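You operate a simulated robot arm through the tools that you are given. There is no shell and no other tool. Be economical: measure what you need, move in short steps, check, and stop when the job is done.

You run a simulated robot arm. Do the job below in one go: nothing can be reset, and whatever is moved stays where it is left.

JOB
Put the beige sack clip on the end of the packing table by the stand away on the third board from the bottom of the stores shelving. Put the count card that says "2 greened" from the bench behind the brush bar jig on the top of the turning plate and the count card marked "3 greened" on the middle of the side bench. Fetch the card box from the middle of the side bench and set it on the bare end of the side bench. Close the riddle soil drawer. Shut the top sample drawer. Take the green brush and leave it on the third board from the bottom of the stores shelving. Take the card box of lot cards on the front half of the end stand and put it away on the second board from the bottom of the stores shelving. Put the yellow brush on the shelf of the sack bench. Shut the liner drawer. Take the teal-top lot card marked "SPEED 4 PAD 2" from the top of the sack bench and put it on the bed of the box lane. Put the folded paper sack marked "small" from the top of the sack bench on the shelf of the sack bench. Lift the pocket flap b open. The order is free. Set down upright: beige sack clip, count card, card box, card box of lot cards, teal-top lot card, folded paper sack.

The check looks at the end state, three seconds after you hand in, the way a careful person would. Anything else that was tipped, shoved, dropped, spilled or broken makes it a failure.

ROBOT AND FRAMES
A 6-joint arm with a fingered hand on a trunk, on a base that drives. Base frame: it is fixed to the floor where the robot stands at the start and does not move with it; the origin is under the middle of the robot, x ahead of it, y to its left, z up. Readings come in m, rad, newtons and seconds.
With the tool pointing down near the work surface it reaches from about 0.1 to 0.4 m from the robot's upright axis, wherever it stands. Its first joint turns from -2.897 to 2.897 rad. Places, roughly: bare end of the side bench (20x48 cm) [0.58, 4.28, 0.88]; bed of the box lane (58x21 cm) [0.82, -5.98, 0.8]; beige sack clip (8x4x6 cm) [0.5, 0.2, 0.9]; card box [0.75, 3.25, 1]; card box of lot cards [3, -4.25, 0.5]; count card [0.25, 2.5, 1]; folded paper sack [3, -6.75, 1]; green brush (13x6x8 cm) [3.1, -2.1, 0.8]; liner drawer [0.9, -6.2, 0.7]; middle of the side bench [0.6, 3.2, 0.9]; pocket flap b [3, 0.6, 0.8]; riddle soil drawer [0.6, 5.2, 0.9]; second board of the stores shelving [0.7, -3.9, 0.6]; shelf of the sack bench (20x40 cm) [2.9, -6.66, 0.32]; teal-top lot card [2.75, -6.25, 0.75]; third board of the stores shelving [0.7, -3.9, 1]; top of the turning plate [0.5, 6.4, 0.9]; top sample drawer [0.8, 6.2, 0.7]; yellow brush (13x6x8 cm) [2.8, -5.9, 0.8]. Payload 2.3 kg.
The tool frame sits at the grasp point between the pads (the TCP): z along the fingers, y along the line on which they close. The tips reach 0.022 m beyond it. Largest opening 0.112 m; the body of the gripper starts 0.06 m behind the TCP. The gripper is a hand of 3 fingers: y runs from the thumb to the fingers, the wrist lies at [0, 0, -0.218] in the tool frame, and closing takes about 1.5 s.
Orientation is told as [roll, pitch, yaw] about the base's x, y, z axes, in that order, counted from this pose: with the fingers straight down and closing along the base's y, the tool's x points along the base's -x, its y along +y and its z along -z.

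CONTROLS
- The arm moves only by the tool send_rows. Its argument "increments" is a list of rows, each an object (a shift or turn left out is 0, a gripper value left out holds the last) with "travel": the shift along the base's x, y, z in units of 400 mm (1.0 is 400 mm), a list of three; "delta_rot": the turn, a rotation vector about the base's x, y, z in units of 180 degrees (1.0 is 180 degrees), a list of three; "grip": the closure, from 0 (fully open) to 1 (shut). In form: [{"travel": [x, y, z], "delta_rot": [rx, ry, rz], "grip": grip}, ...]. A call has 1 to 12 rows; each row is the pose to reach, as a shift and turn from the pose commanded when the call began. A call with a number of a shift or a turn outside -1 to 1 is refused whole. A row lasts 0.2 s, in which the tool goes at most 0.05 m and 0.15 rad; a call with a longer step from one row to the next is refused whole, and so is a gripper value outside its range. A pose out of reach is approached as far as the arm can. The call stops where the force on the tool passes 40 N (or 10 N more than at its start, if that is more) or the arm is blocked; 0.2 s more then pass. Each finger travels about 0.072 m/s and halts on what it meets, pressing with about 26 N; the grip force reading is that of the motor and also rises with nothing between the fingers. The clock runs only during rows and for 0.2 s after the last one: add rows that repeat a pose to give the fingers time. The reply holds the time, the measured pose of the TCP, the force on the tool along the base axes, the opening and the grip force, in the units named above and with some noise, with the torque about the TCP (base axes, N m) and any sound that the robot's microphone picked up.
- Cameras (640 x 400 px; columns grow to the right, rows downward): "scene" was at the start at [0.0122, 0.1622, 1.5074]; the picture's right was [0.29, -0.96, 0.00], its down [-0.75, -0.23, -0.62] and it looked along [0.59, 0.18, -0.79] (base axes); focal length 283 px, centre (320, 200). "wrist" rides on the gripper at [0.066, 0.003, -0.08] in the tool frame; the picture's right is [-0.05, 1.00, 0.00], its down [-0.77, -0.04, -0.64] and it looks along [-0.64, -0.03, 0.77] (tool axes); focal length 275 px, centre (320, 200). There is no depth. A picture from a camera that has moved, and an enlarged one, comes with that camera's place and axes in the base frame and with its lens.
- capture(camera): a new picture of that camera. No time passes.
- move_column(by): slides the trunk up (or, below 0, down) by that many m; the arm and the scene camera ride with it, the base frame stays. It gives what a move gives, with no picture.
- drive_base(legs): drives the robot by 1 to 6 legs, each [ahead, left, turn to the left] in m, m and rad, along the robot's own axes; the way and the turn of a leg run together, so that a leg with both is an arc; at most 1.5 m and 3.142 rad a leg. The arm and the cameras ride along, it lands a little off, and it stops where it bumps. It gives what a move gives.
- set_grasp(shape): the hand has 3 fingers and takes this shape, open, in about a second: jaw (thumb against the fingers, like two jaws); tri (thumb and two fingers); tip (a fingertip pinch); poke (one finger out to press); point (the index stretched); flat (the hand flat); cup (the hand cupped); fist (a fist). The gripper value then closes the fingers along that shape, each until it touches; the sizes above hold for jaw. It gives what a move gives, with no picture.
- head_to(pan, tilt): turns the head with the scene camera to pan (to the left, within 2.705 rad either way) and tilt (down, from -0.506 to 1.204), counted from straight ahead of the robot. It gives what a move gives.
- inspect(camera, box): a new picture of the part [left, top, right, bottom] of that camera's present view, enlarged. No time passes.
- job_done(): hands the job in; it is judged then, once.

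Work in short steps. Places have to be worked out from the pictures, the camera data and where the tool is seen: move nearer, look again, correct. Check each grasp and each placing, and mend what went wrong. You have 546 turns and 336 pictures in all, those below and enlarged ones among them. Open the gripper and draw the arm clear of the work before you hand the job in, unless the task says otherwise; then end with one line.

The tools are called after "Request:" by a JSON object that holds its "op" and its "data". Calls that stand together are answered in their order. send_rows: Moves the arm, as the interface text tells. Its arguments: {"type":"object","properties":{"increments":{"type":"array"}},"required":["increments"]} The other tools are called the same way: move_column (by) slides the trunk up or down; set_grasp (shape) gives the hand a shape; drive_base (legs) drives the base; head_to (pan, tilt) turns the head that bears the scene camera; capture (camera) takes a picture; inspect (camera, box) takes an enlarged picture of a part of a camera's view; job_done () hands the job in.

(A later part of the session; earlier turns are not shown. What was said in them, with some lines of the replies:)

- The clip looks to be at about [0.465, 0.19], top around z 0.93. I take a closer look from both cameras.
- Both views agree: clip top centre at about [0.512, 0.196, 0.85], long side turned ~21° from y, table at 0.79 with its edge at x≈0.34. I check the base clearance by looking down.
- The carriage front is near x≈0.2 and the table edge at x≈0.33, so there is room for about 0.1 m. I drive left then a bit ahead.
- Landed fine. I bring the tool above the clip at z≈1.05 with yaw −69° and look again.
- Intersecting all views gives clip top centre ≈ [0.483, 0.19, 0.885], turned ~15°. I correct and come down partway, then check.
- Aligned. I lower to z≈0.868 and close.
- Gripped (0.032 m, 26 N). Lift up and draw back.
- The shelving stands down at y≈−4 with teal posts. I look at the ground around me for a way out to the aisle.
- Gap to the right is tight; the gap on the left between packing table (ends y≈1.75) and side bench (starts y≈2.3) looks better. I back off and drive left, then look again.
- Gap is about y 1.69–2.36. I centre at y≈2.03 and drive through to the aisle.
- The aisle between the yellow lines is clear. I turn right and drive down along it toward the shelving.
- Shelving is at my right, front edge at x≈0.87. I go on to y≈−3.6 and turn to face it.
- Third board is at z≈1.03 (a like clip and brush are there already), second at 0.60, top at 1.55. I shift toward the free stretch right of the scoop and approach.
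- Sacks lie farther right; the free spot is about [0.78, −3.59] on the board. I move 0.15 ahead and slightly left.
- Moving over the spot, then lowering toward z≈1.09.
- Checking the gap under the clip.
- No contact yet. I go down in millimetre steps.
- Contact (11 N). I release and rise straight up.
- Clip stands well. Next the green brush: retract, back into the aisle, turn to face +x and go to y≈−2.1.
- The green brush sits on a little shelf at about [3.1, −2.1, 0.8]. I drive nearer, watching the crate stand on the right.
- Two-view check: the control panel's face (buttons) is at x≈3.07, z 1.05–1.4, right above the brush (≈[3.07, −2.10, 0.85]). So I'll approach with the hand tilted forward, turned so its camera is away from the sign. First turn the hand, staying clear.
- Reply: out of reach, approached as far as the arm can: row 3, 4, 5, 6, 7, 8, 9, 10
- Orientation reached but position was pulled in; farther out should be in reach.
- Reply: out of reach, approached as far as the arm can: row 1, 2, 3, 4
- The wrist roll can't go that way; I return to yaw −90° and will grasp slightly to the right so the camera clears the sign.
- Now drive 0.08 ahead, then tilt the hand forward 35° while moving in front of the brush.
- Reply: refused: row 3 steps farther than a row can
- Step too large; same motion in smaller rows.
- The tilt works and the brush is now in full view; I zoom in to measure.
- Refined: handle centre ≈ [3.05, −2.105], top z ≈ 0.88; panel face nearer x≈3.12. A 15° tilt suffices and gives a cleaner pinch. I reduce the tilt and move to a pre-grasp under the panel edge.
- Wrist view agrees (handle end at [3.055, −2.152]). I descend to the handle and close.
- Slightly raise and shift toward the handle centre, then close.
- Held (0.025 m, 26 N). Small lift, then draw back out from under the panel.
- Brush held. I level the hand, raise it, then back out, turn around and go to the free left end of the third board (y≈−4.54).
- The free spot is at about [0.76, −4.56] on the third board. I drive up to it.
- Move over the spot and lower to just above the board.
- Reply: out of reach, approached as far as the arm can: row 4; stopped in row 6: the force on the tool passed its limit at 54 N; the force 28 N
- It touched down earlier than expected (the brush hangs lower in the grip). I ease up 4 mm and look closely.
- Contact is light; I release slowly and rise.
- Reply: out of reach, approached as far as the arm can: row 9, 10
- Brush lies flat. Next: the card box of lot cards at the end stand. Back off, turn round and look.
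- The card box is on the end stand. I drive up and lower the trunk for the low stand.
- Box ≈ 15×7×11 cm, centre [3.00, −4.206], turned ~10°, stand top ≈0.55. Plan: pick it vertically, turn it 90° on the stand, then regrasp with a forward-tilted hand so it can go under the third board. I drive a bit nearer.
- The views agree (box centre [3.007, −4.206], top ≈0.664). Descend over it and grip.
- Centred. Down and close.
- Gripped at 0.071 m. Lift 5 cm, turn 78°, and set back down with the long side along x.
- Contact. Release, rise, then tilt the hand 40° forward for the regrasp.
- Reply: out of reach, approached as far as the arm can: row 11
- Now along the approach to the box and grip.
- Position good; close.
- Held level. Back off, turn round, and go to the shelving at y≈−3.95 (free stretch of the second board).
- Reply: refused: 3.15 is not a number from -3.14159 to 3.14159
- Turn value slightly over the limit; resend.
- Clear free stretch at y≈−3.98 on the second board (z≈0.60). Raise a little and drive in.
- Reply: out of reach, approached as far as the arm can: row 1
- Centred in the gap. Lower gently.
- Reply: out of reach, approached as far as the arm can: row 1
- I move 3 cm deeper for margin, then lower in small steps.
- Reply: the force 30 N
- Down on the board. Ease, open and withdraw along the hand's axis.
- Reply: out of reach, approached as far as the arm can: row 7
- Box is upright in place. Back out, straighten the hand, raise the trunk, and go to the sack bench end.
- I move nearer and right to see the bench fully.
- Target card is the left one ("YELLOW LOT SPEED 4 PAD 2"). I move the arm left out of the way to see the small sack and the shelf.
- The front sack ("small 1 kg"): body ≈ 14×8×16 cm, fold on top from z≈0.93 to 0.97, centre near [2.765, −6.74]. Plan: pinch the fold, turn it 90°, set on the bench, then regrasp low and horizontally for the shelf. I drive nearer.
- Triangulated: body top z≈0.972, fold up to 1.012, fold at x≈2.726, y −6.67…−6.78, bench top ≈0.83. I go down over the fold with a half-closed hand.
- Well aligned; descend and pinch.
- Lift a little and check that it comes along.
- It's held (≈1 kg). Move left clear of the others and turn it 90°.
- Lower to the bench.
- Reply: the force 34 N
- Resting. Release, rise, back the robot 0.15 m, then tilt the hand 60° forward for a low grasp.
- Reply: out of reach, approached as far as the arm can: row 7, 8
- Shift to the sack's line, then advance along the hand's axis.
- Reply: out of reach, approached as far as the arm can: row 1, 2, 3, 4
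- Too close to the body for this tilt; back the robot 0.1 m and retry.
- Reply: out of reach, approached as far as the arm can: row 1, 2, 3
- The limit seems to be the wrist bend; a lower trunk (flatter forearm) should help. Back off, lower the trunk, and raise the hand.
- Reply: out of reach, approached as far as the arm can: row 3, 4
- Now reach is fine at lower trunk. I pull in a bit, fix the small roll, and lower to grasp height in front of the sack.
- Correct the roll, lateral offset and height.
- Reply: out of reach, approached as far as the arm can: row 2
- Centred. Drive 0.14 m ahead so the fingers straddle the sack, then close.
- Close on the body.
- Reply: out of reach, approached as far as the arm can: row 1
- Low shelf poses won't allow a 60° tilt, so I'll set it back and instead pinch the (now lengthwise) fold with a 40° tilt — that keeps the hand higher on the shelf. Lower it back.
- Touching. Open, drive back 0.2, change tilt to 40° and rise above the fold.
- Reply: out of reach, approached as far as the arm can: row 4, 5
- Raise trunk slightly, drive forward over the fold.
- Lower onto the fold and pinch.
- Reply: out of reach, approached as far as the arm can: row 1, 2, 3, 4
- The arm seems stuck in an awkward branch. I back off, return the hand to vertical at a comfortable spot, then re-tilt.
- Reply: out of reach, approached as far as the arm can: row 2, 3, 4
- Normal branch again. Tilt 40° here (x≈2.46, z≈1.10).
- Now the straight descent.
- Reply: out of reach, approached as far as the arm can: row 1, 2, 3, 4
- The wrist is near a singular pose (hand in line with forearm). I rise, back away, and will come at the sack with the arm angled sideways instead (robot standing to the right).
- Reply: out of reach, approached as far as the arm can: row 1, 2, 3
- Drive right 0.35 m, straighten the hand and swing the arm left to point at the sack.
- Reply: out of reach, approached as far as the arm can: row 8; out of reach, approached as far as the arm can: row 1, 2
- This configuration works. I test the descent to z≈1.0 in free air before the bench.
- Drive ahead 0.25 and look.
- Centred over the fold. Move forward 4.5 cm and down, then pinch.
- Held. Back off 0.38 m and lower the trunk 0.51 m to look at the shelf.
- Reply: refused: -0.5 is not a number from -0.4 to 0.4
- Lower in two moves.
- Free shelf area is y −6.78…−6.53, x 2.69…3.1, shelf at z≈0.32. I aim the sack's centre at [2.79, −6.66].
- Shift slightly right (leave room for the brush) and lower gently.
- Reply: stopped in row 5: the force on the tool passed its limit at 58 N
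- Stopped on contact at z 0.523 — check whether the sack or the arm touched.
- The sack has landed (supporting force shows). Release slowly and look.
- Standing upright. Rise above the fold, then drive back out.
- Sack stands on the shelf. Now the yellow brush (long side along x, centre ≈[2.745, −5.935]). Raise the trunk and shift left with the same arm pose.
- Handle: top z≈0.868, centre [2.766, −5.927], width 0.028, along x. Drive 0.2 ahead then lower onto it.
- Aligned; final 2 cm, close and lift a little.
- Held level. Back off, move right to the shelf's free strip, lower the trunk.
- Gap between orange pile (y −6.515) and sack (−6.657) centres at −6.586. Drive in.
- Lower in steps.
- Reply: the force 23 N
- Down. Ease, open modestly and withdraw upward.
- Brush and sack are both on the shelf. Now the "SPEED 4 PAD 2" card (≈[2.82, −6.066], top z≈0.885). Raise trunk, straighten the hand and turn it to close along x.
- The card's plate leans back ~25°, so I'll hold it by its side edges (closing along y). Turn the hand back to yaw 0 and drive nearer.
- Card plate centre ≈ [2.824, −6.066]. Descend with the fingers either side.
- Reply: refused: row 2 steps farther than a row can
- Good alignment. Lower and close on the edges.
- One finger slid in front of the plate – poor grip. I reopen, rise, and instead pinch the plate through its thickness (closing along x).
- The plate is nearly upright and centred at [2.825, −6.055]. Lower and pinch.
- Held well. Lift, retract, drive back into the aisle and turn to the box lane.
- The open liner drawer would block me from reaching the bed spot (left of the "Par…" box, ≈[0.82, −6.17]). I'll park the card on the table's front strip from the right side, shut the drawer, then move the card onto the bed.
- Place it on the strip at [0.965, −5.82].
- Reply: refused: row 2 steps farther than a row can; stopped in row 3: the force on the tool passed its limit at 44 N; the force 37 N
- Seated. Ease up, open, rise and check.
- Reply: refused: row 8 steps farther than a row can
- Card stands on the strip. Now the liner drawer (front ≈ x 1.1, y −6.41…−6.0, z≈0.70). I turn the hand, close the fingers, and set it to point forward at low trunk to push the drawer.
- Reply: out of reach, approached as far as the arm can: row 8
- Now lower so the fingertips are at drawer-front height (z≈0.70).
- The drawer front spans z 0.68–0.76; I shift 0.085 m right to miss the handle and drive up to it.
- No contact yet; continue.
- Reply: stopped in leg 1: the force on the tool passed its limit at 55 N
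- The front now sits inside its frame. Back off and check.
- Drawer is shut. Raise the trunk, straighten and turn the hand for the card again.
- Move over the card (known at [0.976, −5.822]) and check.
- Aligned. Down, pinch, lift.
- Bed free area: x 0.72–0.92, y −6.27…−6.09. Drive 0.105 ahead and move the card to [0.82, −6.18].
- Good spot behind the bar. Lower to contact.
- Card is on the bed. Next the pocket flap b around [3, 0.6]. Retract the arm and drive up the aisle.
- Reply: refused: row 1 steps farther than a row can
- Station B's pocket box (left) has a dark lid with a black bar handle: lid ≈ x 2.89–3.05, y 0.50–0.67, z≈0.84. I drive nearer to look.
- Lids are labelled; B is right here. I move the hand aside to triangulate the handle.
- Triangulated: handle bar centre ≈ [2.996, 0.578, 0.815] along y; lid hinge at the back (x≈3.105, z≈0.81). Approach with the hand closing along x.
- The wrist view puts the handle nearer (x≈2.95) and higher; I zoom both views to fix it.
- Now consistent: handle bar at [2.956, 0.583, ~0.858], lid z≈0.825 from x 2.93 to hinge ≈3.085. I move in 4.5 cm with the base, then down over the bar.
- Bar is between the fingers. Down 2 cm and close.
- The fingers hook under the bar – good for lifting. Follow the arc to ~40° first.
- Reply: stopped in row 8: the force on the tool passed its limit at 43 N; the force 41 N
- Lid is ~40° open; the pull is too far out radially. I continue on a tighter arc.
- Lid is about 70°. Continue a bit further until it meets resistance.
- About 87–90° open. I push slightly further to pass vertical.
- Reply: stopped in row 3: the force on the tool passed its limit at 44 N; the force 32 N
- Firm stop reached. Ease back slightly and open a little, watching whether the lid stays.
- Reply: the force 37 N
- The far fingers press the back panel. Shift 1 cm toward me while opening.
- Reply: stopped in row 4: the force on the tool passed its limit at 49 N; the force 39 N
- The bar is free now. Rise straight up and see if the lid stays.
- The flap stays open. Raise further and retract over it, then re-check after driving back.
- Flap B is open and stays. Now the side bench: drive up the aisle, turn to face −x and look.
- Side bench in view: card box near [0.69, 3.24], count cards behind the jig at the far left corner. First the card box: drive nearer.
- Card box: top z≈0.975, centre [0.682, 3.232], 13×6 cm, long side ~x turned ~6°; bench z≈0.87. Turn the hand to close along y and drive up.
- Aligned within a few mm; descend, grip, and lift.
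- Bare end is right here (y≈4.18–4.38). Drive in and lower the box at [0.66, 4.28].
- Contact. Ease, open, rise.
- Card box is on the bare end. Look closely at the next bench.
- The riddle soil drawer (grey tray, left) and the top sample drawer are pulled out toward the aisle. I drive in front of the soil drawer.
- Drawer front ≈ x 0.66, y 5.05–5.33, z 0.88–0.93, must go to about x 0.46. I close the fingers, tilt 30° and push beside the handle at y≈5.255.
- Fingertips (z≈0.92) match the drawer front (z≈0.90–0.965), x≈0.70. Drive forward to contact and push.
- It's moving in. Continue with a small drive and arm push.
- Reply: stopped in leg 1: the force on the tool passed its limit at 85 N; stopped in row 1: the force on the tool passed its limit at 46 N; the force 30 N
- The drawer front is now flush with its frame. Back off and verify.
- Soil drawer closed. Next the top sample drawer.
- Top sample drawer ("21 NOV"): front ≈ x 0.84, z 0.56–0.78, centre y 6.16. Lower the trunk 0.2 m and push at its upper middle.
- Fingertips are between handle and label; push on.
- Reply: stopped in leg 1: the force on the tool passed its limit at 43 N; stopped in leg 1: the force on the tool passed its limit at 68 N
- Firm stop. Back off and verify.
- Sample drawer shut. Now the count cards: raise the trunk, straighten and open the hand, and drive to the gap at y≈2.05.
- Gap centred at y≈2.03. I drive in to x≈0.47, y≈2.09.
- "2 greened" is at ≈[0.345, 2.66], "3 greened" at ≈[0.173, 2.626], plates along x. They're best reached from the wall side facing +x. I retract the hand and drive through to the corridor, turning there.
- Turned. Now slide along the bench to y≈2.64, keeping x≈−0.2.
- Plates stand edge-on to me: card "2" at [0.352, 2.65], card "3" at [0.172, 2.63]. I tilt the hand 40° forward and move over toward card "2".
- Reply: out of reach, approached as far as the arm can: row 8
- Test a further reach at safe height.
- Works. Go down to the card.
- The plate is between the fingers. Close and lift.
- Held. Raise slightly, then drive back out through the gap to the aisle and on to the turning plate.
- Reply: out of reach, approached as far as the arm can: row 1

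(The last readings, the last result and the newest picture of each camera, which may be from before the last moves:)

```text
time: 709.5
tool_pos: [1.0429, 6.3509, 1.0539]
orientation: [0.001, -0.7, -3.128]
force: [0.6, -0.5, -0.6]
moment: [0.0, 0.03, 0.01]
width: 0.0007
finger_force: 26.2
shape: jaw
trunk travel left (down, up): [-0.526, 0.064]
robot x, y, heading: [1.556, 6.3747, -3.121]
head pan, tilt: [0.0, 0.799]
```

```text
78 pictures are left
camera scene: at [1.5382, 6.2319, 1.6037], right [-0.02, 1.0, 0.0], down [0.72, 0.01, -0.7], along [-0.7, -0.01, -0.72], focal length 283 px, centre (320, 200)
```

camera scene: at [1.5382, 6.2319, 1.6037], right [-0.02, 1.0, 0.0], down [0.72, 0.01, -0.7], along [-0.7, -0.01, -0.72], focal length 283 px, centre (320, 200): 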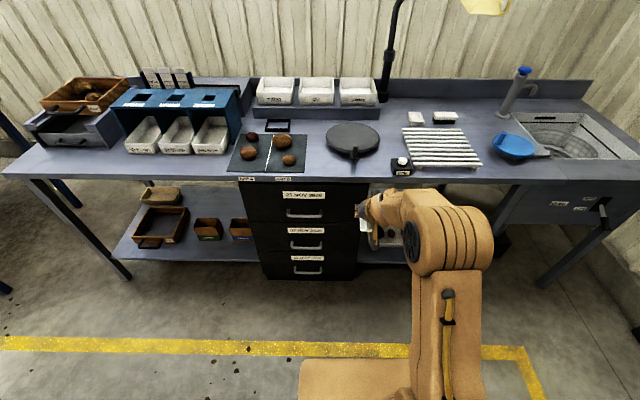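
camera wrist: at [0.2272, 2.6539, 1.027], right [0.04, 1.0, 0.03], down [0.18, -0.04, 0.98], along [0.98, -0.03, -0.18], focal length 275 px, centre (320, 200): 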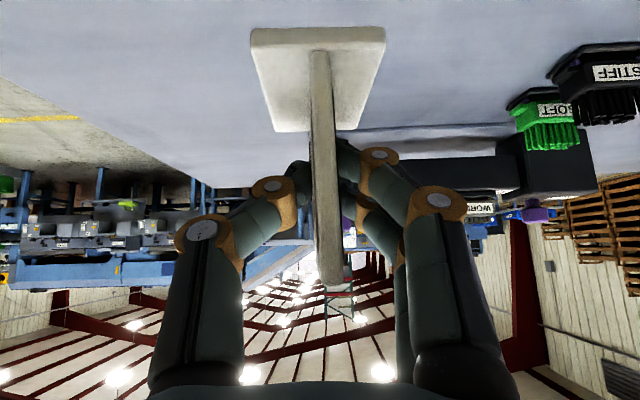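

Turning plate centre ≈ [0.487, 6.36]. Straighten heading and drive up.

Request:
{"op": "drive_base", "data": {"legs": [[0, 0, -0.02], [0.5, 0, 0]]}}

Request:
{"op": "capture", "data": {"camera": "scene"}}

Request:
{"op": "capture", "data": {"camera": "wrist"}}

```text
time: 712.8
tool_pos: [0.5419, 6.3574, 1.055]
orientation: [0.002, -0.698, 3.14]
force: [0.1, 0.6, -0.5]
moment: [-0.01, -0.03, -0.02]
width: 0.0007
finger_force: 26.0
shape: jaw
trunk travel left (down, up): [-0.526, 0.064]
robot x, y, heading: [1.0539, 6.3736, -3.137]
head pan, tilt: [0.0, 0.799]
```

```text
77 pictures are left
camera scene: at [1.0346, 6.2314, 1.6037], right [0.0, 1.0, 0.0], down [0.72, 0.0, -0.7], along [-0.7, 0.0, -0.72], focal length 283 px, centre (320, 200)
```

scene: 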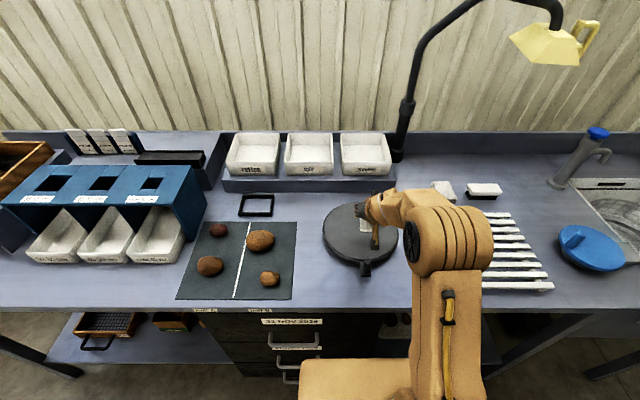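

```text
76 pictures are left
camera wrist: at [0.645, 6.3538, 1.0739], right [-0.04, -1.0, 0.03], down [-0.18, 0.04, 0.98], along [-0.98, 0.03, -0.18], focal length 275 px, centre (320, 200)
```

wrist: 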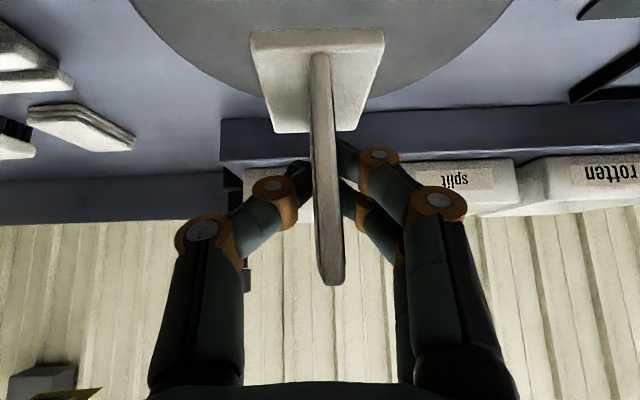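

Plate centre ≈ [0.503, 6.354]. Move forward 3.5 cm and lower.

Request:
{"op": "send_rows", "data": {"increments": [{"travel": [-0.03, 0, -0.04], "grip": 1}, {"travel": [-0.06, 0, -0.08]}, {"travel": [-0.09, -0.003, -0.12]}, {"travel": [-0.09, -0.003, -0.16]}, {"travel": [-0.09, -0.003, -0.19]}]}}

Request:
{"op": "capture", "data": {"camera": "wrist"}}

Request:
{"op": "inspect", "data": {"camera": "scene", "box": [300, 170, 440, 290]}}

```text
time: 714.0
tool_pos: [0.506, 6.358, 0.9882]
orientation: [-0.006, -0.696, 3.14]
force: [-0.6, 0.7, -0.8]
moment: [-0.01, 0.01, -0.01]
width: 0.0008
finger_force: 25.6
shape: jaw
out of reach, approached as far as the arm can: row 4, 5
trunk travel left (down, up): [-0.526, 0.064]
robot x, y, heading: [1.0529, 6.3724, -3.137]
head pan, tilt: [0.0, 0.799]
```

```text
75 pictures are left
camera wrist: at [0.6093, 6.3537, 1.0086], right [-0.04, -1.0, 0.03], down [-0.18, 0.03, 0.98], along [-0.98, 0.04, -0.18], focal length 275 px, centre (320, 200)
```

wrist: 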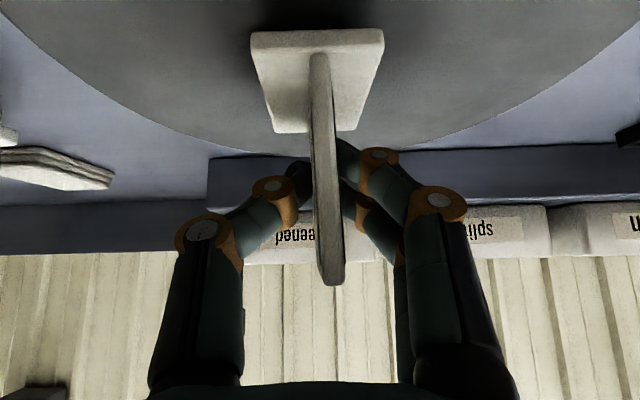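

```text
3.33 times, centred on (370, 230) of scene
camera zoom: at [1.0348, 6.2313, 1.6037], right [0.0, 1.0, 0.0], down [0.72, 0.0, -0.7], along [-0.7, 0.0, -0.72], focal length 942 px, centre (153, 100)
```

zoom: 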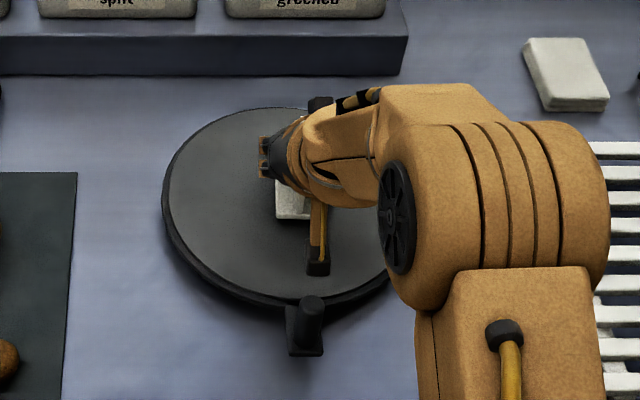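

Request:
{"op": "send_rows", "data": {"increments": [{"travel": [0, 0, -0.015], "grip": 1}, {"travel": [0, 0, -0.03]}, {"travel": [0, 0, -0.045]}, {"travel": [0, 0, -0.045]}]}}

```text
time: 715.0
tool_pos: [0.5057, 6.3589, 0.9754]
orientation: [0.004, -0.709, 3.134]
force: [-4.3, 3.9, 29.1]
moment: [0.01, 0.3, -0.05]
width: 0.0014
finger_force: 25.8
shape: jaw
out of reach, approached as far as the arm can: row 1, 2, 3
trunk travel left (down, up): [-0.526, 0.064]
robot x, y, heading: [1.0546, 6.3719, -3.136]
head pan, tilt: [0.0, 0.799]
```

Contact at 0.975. Ease up 1 mm, open and withdraw along the hand axis.

Request:
{"op": "send_rows", "data": {"increments": [{"travel": [0, 0, 0.006], "grip": 0.95}, {"travel": [0, 0, 0.006], "grip": 0.85}, {"travel": [0, 0, 0.006], "grip": 0.7}, {"travel": [0, 0, 0.006], "grip": 0.5}, {"travel": [0, 0, 0.006], "grip": 0.5}, {"travel": [0.04, 0, 0.06], "grip": 0.5}, {"travel": [0.08, 0, 0.12], "grip": 0.5}, {"travel": [0.12, 0, 0.18], "grip": 0.5}]}}

Request:
{"op": "drive_base", "data": {"legs": [[-0.35, 0, 0]]}}

Request:
{"op": "inspect", "data": {"camera": "scene", "box": [280, 120, 440, 240]}}

```text
time: 716.8
tool_pos: [0.555, 6.3564, 1.0435]
orientation: [0.002, -0.701, 3.139]
force: [-0.3, 1.0, -0.2]
moment: [0.0, -0.03, 0.0]
width: 0.0554
finger_force: 0.1
shape: jaw
trunk travel left (down, up): [-0.526, 0.064]
robot x, y, heading: [1.0584, 6.375, -3.139]
head pan, tilt: [0.0, 0.799]
```

```text
time: 719.0
tool_pos: [0.9035, 6.3597, 1.0438]
orientation: [0.002, -0.7, 3.138]
force: [0.7, -0.2, -0.2]
moment: [-0.01, 0.0, -0.02]
width: 0.0554
finger_force: 0.1
shape: jaw
trunk travel left (down, up): [-0.526, 0.064]
robot x, y, heading: [1.4031, 6.3771, -3.138]
head pan, tilt: [0.0, 0.799]
```

```text
3.33 times, centred on (360, 180) of scene
camera zoom: at [1.385, 6.2323, 1.6037], right [0.0, 1.0, 0.0], down [0.72, 0.0, -0.7], along [-0.7, 0.0, -0.72], focal length 942 px, centre (187, 267)
```

zoom: 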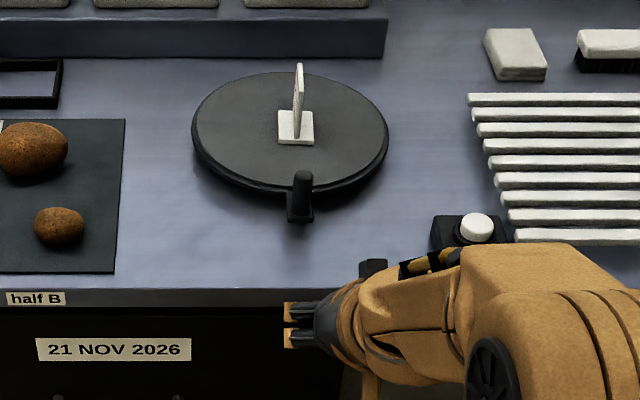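

"2 greened" stands on the turning plate. Now back for "3 greened" via the gap and corridor.

Request:
{"op": "drive_base", "data": {"legs": [[-0.2, 0, -0.003], [0, 1.45, 0], [0, 1.45, 0], [0, 1.43, 0]]}}

Request:
{"op": "capture", "data": {"camera": "scene"}}

```text
time: 741.0
tool_pos: [1.0948, 2.0401, 1.0418]
orientation: [0.002, -0.7, 3.124]
force: [-0.8, 0.4, 0.3]
moment: [0.0, 0.0, 0.03]
width: 0.0552
finger_force: 0.0
shape: jaw
trunk travel left (down, up): [-0.526, 0.064]
robot x, y, heading: [1.5946, 2.0489, 3.13]
head pan, tilt: [0.0, 0.799]
```

```text
72 pictures are left
camera scene: at [1.5732, 1.9065, 1.6037], right [0.01, 1.0, 0.0], down [0.72, -0.01, -0.7], along [-0.7, 0.01, -0.72], focal length 283 px, centre (320, 200)
```

scene: 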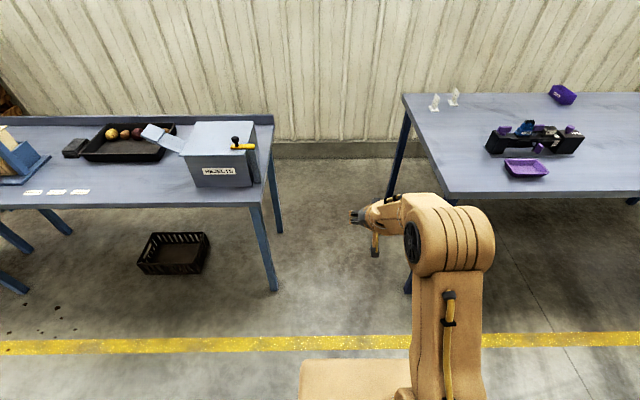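

Straighten and retract the hand before entering the corridor.

Request:
{"op": "send_rows", "data": {"increments": [{"travel": [0.08, 0, 0.04], "delta_rot": [0, -0.045, 0], "grip": 0.5}, {"travel": [0.18, 0, 0.08], "delta_rot": [0, -0.09, 0]}, {"travel": [0.28, 0, 0.14], "delta_rot": [0, -0.135, 0]}, {"travel": [0.38, 0, 0.2], "delta_rot": [0, -0.18, 0]}, {"travel": [0.48, 0, 0.26], "delta_rot": [0, -0.223, 0]}, {"travel": [0.58, 0, 0.32], "delta_rot": [0, -0.223, 0]}, {"travel": [0.62, 0, 0.34], "delta_rot": [0, -0.223, 0]}]}}

Request:
{"op": "drive_base", "data": {"legs": [[1.2, 0, 0.01], [0.54, 0, 0], [0, 0, -3.135], [-0.05, 0, 0]]}}

Request:
{"op": "capture", "data": {"camera": "scene"}}

```text
time: 742.5
tool_pos: [1.3438, 2.0414, 1.1784]
orientation: [-0.011, 0.001, 3.13]
force: [0.9, 0.8, 0.3]
moment: [-0.02, 0.02, 0.02]
width: 0.0556
finger_force: 0.0
shape: jaw
out of reach, approached as far as the arm can: row 1
trunk travel left (down, up): [-0.526, 0.064]
robot x, y, heading: [1.5934, 2.0454, 3.128]
head pan, tilt: [0.0, 0.799]
```

```text
time: 759.1
tool_pos: [0.0516, 2.0689, 1.1793]
orientation: [-0.011, -0.002, 0.047]
force: [-1.2, 0.1, 0.1]
moment: [0.0, -0.06, -0.01]
width: 0.0558
finger_force: 0.1
shape: jaw
trunk travel left (down, up): [-0.526, 0.064]
robot x, y, heading: [-0.1997, 2.0468, 0.05]
head pan, tilt: [0.0, 0.799]
```

```text
71 pictures are left
camera scene: at [-0.1856, 2.1876, 1.6037], right [0.05, -1.0, 0.0], down [-0.72, -0.03, -0.7], along [0.7, 0.03, -0.72], focal length 283 px, centre (320, 200)
```

scene: 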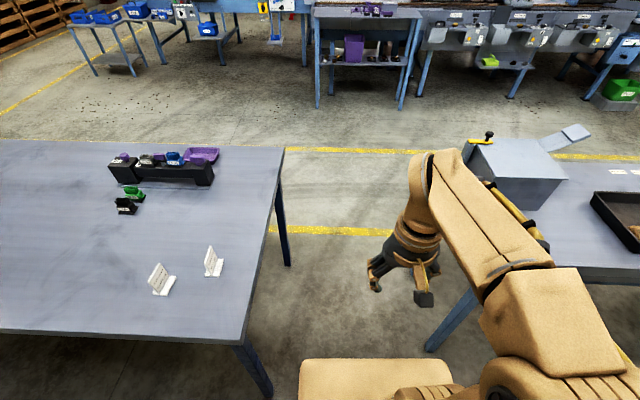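

Request:
{"op": "drive_base", "data": {"legs": [[0, 0, -0.05], [0, 0.585, 0]]}}

Request:
{"op": "capture", "data": {"camera": "wrist"}}

Request:
{"op": "capture", "data": {"camera": "scene"}}

```text
time: 762.9
tool_pos: [0.0569, 2.6362, 1.1793]
orientation: [-0.011, -0.001, -0.004]
force: [-0.2, 0.2, -0.4]
moment: [0.03, -0.01, 0.02]
width: 0.0557
finger_force: 0.1
shape: jaw
trunk travel left (down, up): [-0.526, 0.064]
robot x, y, heading: [-0.1958, 2.6301, -0.008]
head pan, tilt: [0.0, 0.799]
```

```text
70 pictures are left
camera wrist: at [-0.0098, 2.6405, 1.2601], right [0.05, 1.0, -0.01], down [0.77, -0.03, 0.64], along [0.64, -0.04, -0.77], focal length 275 px, centre (320, 200)
```

wrist: 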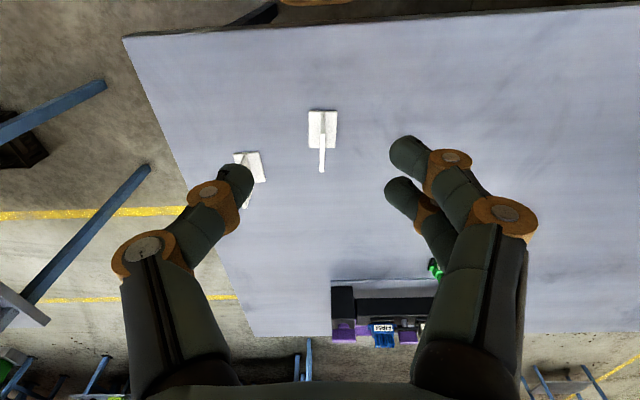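

```text
69 pictures are left
camera scene: at [-0.1742, 2.7686, 1.6036], right [-0.01, -1.0, 0.0], down [-0.72, 0.0, -0.7], along [0.7, 0.0, -0.72], focal length 283 px, centre (320, 200)
```

scene: 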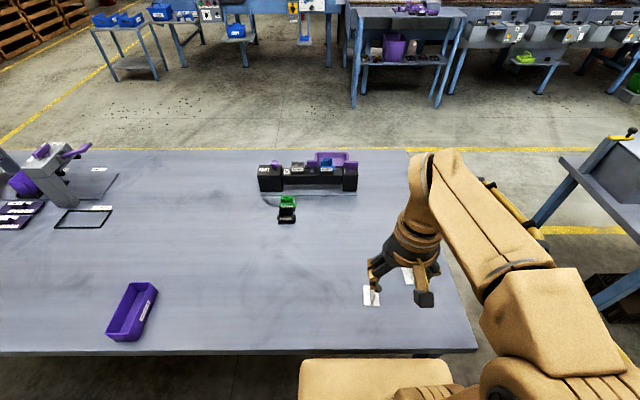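

Card "3" at [0.171, 2.632]. A vertical grasp suits this one. Lower over it.

Request:
{"op": "send_rows", "data": {"increments": [{"travel": [0.09, -0.005, -0.04], "grip": 0.5}, {"travel": [0.18, -0.01, -0.1]}, {"travel": [0.27, -0.01, -0.16]}, {"travel": [0.285, -0.01, -0.26]}, {"travel": [0.285, -0.01, -0.36]}, {"travel": [0.285, -0.01, -0.46]}]}}

Request:
{"op": "capture", "data": {"camera": "wrist"}}

```text
time: 764.3
tool_pos: [0.1707, 2.6302, 0.9937]
orientation: [-0.011, 0.001, -0.007]
force: [-1.0, 0.8, -0.2]
moment: [0.01, 0.0, 0.01]
width: 0.0556
finger_force: 0.0
shape: jaw
trunk travel left (down, up): [-0.526, 0.064]
robot x, y, heading: [-0.1935, 2.6256, -0.006]
head pan, tilt: [0.0, 0.799]
```

```text
68 pictures are left
camera wrist: at [0.1051, 2.6356, 1.0761], right [0.05, 1.0, -0.01], down [0.77, -0.03, 0.64], along [0.64, -0.04, -0.77], focal length 275 px, centre (320, 200)
```

wrist: 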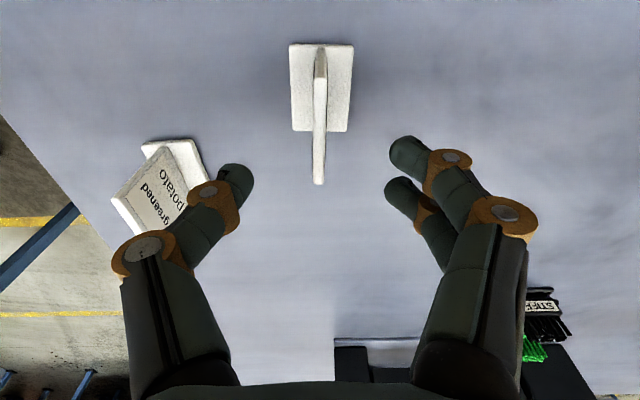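

Aligned. Lower, close, lift.

Request:
{"op": "send_rows", "data": {"increments": [{"travel": [0, 0, -0.09], "grip": 0.5}, {"travel": [0, 0, -0.167]}, {"travel": [0, 0, -0.167], "grip": 0.8}, {"travel": [0, 0, -0.167], "grip": 1}, {"travel": [0, 0, -0.167], "grip": 1}, {"travel": [0, 0, -0.167], "grip": 1}, {"travel": [0, 0, -0.1], "grip": 1}, {"travel": [0, 0, 0.0], "grip": 1}, {"travel": [-0.08, 0, 0.08], "grip": 1}, {"travel": [-0.18, 0, 0.15], "grip": 1}]}}

Request:
{"op": "capture", "data": {"camera": "wrist"}}

```text
time: 766.5
tool_pos: [0.0976, 2.6329, 1.0554]
orientation: [-0.011, -0.002, -0.006]
force: [0.3, 0.1, 0.2]
moment: [-0.03, -0.03, 0.01]
width: 0.0011
finger_force: 25.4
shape: jaw
trunk travel left (down, up): [-0.526, 0.064]
robot x, y, heading: [-0.1972, 2.6308, -0.002]
head pan, tilt: [0.0, 0.799]
```

```text
67 pictures are left
camera wrist: at [0.0319, 2.6359, 1.1369], right [0.05, 1.0, -0.01], down [0.77, -0.03, 0.64], along [0.64, -0.04, -0.77], focal length 275 px, centre (320, 200)
```

wrist: 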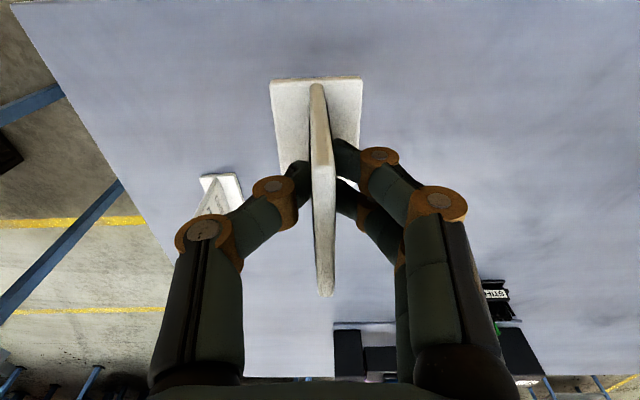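

Held. Drive out through the gap to the aisle and to y≈3.22.

Request:
{"op": "send_rows", "data": {"increments": [{"travel": [0, 0, 0.08], "grip": 1}, {"travel": [0, 0, 0.15], "grip": 1}]}}

Request:
{"op": "drive_base", "data": {"legs": [[0, -0.59, 0.002], [1.0, 0, 0], [0.6, 0, 0], [0, 0, 3.13], [0, -1.17, 0]]}}

Request:
{"op": "capture", "data": {"camera": "scene"}}

```text
time: 767.1
tool_pos: [0.0985, 2.6325, 1.1152]
orientation: [-0.012, -0.001, -0.005]
force: [0.7, -0.1, 0.0]
moment: [0.03, 0.0, -0.02]
width: 0.0007
finger_force: 25.9
shape: jaw
trunk travel left (down, up): [-0.526, 0.064]
robot x, y, heading: [-0.1945, 2.6242, -0.004]
head pan, tilt: [0.0, 0.799]
```

```text
time: 791.0
tool_pos: [1.1346, 3.2069, 1.1156]
orientation: [-0.01, -0.001, 3.113]
force: [-0.1, 0.8, -0.8]
moment: [0.01, 0.0, -0.01]
width: 0.0008
finger_force: 26.2
shape: jaw
trunk travel left (down, up): [-0.526, 0.064]
robot x, y, heading: [1.4264, 3.2029, 3.116]
head pan, tilt: [0.0, 0.799]
```

```text
66 pictures are left
camera scene: at [1.405, 3.0648, 1.6037], right [0.03, 1.0, 0.0], down [0.72, -0.02, -0.7], along [-0.7, 0.02, -0.72], focal length 283 px, centre (320, 200)
```

scene: 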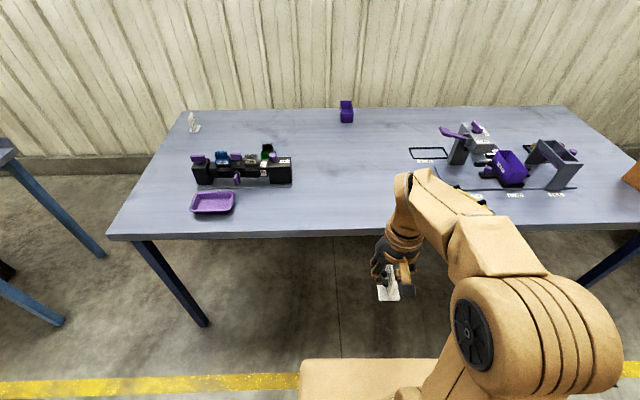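

Drive up and place at about [0.65, 3.21].

Request:
{"op": "drive_base", "data": {"legs": [[0.315, 0, 0.025]]}}

Request:
{"op": "send_rows", "data": {"increments": [{"travel": [-0.1, 0, -0.03], "grip": 1}, {"travel": [-0.2, 0, -0.08]}, {"travel": [-0.3, 0, -0.14]}, {"travel": [-0.4, 0, -0.2]}, {"travel": [-0.41, 0, -0.3]}, {"travel": [-0.41, 0, -0.4]}, {"travel": [-0.41, 0, -0.44]}]}}

Request:
{"op": "capture", "data": {"camera": "scene"}}

```text
time: 793.1
tool_pos: [0.8184, 3.2046, 1.1153]
orientation: [-0.011, 0.001, 3.136]
force: [-0.7, -0.9, -0.2]
moment: [-0.03, -0.01, 0.01]
width: 0.0007
finger_force: 25.6
shape: jaw
trunk travel left (down, up): [-0.526, 0.064]
robot x, y, heading: [1.1141, 3.2101, 3.137]
head pan, tilt: [0.0, 0.799]
```

```text
time: 794.7
tool_pos: [0.6555, 3.2049, 0.9396]
orientation: [-0.011, 0.001, 3.138]
force: [0.7, 0.4, 0.0]
moment: [0.02, 0.02, 0.0]
width: 0.001
finger_force: 26.4
shape: jaw
trunk travel left (down, up): [-0.526, 0.064]
robot x, y, heading: [1.114, 3.2079, 3.14]
head pan, tilt: [0.0, 0.799]
```

```text
65 pictures are left
camera scene: at [1.0926, 3.069, 1.6037], right [0.0, 1.0, 0.0], down [0.72, 0.0, -0.7], along [-0.7, 0.0, -0.72], focal length 283 px, centre (320, 200)
```

scene: 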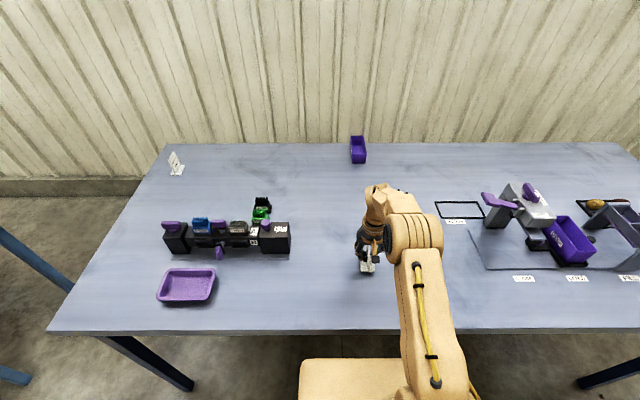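

Lower to contact.

Request:
{"op": "send_rows", "data": {"increments": [{"travel": [0, 0, -0.015], "grip": 1}, {"travel": [0, 0, -0.026]}, {"travel": [0, 0, -0.034]}, {"travel": [0, 0, -0.034]}]}}

```text
time: 795.7
tool_pos: [0.6555, 3.2053, 0.9258]
orientation: [-0.011, -0.001, 3.135]
force: [-0.5, 3.2, 6.1]
moment: [-0.04, 0.01, -0.05]
width: 0.0011
finger_force: 25.6
shape: jaw
trunk travel left (down, up): [-0.526, 0.064]
robot x, y, heading: [1.1104, 3.2111, 3.136]
head pan, tilt: [0.0, 0.799]
```

Touching. Open, rise and check.

Request:
{"op": "send_rows", "data": {"increments": [{"grip": 0.95}, {"grip": 0.85}, {"grip": 0.7}, {"grip": 0.5}, {"grip": 0.5}, {"travel": [0, 0, 0.1], "grip": 0.5}, {"travel": [0, 0, 0.2], "grip": 0.5}, {"travel": [0.05, 0, 0.3], "grip": 0.5}, {"travel": [0.14, 0, 0.36], "grip": 0.5}]}}

Request:
{"op": "drive_base", "data": {"legs": [[-0.4, 0, 0]]}}

Request:
{"op": "capture", "data": {"camera": "scene"}}

```text
time: 797.7
tool_pos: [0.7114, 3.2045, 1.0706]
orientation: [-0.009, -0.001, 3.135]
force: [1.1, -0.3, -0.6]
moment: [0.02, 0.01, -0.01]
width: 0.0552
finger_force: 0.0
shape: jaw
trunk travel left (down, up): [-0.526, 0.064]
robot x, y, heading: [1.1147, 3.211, 3.135]
head pan, tilt: [0.0, 0.799]
```

```text
time: 800.2
tool_pos: [1.1134, 3.2031, 1.0701]
orientation: [-0.011, -0.002, 3.137]
force: [-0.7, -0.2, 0.1]
moment: [-0.01, -0.01, 0.0]
width: 0.0554
finger_force: 0.1
shape: jaw
trunk travel left (down, up): [-0.526, 0.064]
robot x, y, heading: [1.5169, 3.2065, 3.142]
head pan, tilt: [0.0, 0.799]
```

```text
64 pictures are left
camera scene: at [1.496, 3.0674, 1.6037], right [0.0, 1.0, 0.0], down [0.72, 0.0, -0.7], along [-0.7, 0.0, -0.72], focal length 283 px, centre (320, 200)
```

scene: 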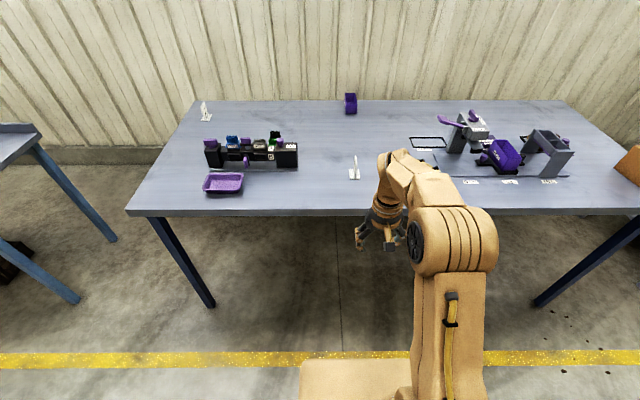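

All items are placed and checked; the arm is clear of the bench. I open the gripper fully and hand in.

Request:
{"op": "send_rows", "data": {"increments": [{"travel": [0.05, 0, 0.05], "grip": 0}, {"travel": [0.1, 0, 0.1], "grip": 0}, {"travel": [0.1, 0, 0.1], "grip": 0}]}}

Request:
{"op": "inspect", "data": {"camera": "scene", "box": [310, 130, 400, 200]}}

```text
time: 801.0
tool_pos: [1.1533, 3.2039, 1.1088]
orientation: [-0.012, 0.0, 3.139]
force: [-0.3, -0.1, -0.1]
moment: [-0.01, -0.04, 0.01]
width: 0.1117
finger_force: 0.0
shape: jaw
trunk travel left (down, up): [-0.526, 0.064]
robot x, y, heading: [1.5104, 3.2084, 3.141]
head pan, tilt: [0.0, 0.799]
```

```text
5.71 times, centred on (355, 165) of scene
camera zoom: at [1.4949, 3.0674, 1.6037], right [0.0, 1.0, 0.0], down [0.72, 0.0, -0.7], along [-0.7, 0.0, -0.72], focal length 1615 px, centre (120, 400)
```

zoom: 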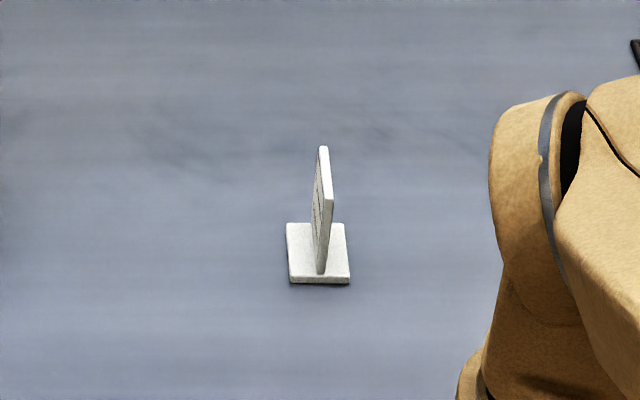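

The last card stands upright and everything else was verified; handing in.

Request:
{"op": "job_done", "data": {}}

```text
The job is handed in.
```

All twelve parts of the job are done, and I handed it in with the gripper open and the arm clear of the work. I checked each placing, drawer and the flap by camera when I finished it, not again at the end. After it was moved I did not re-read the count card on the middle of the side bench; I went by where the "3 greened" card had stood.
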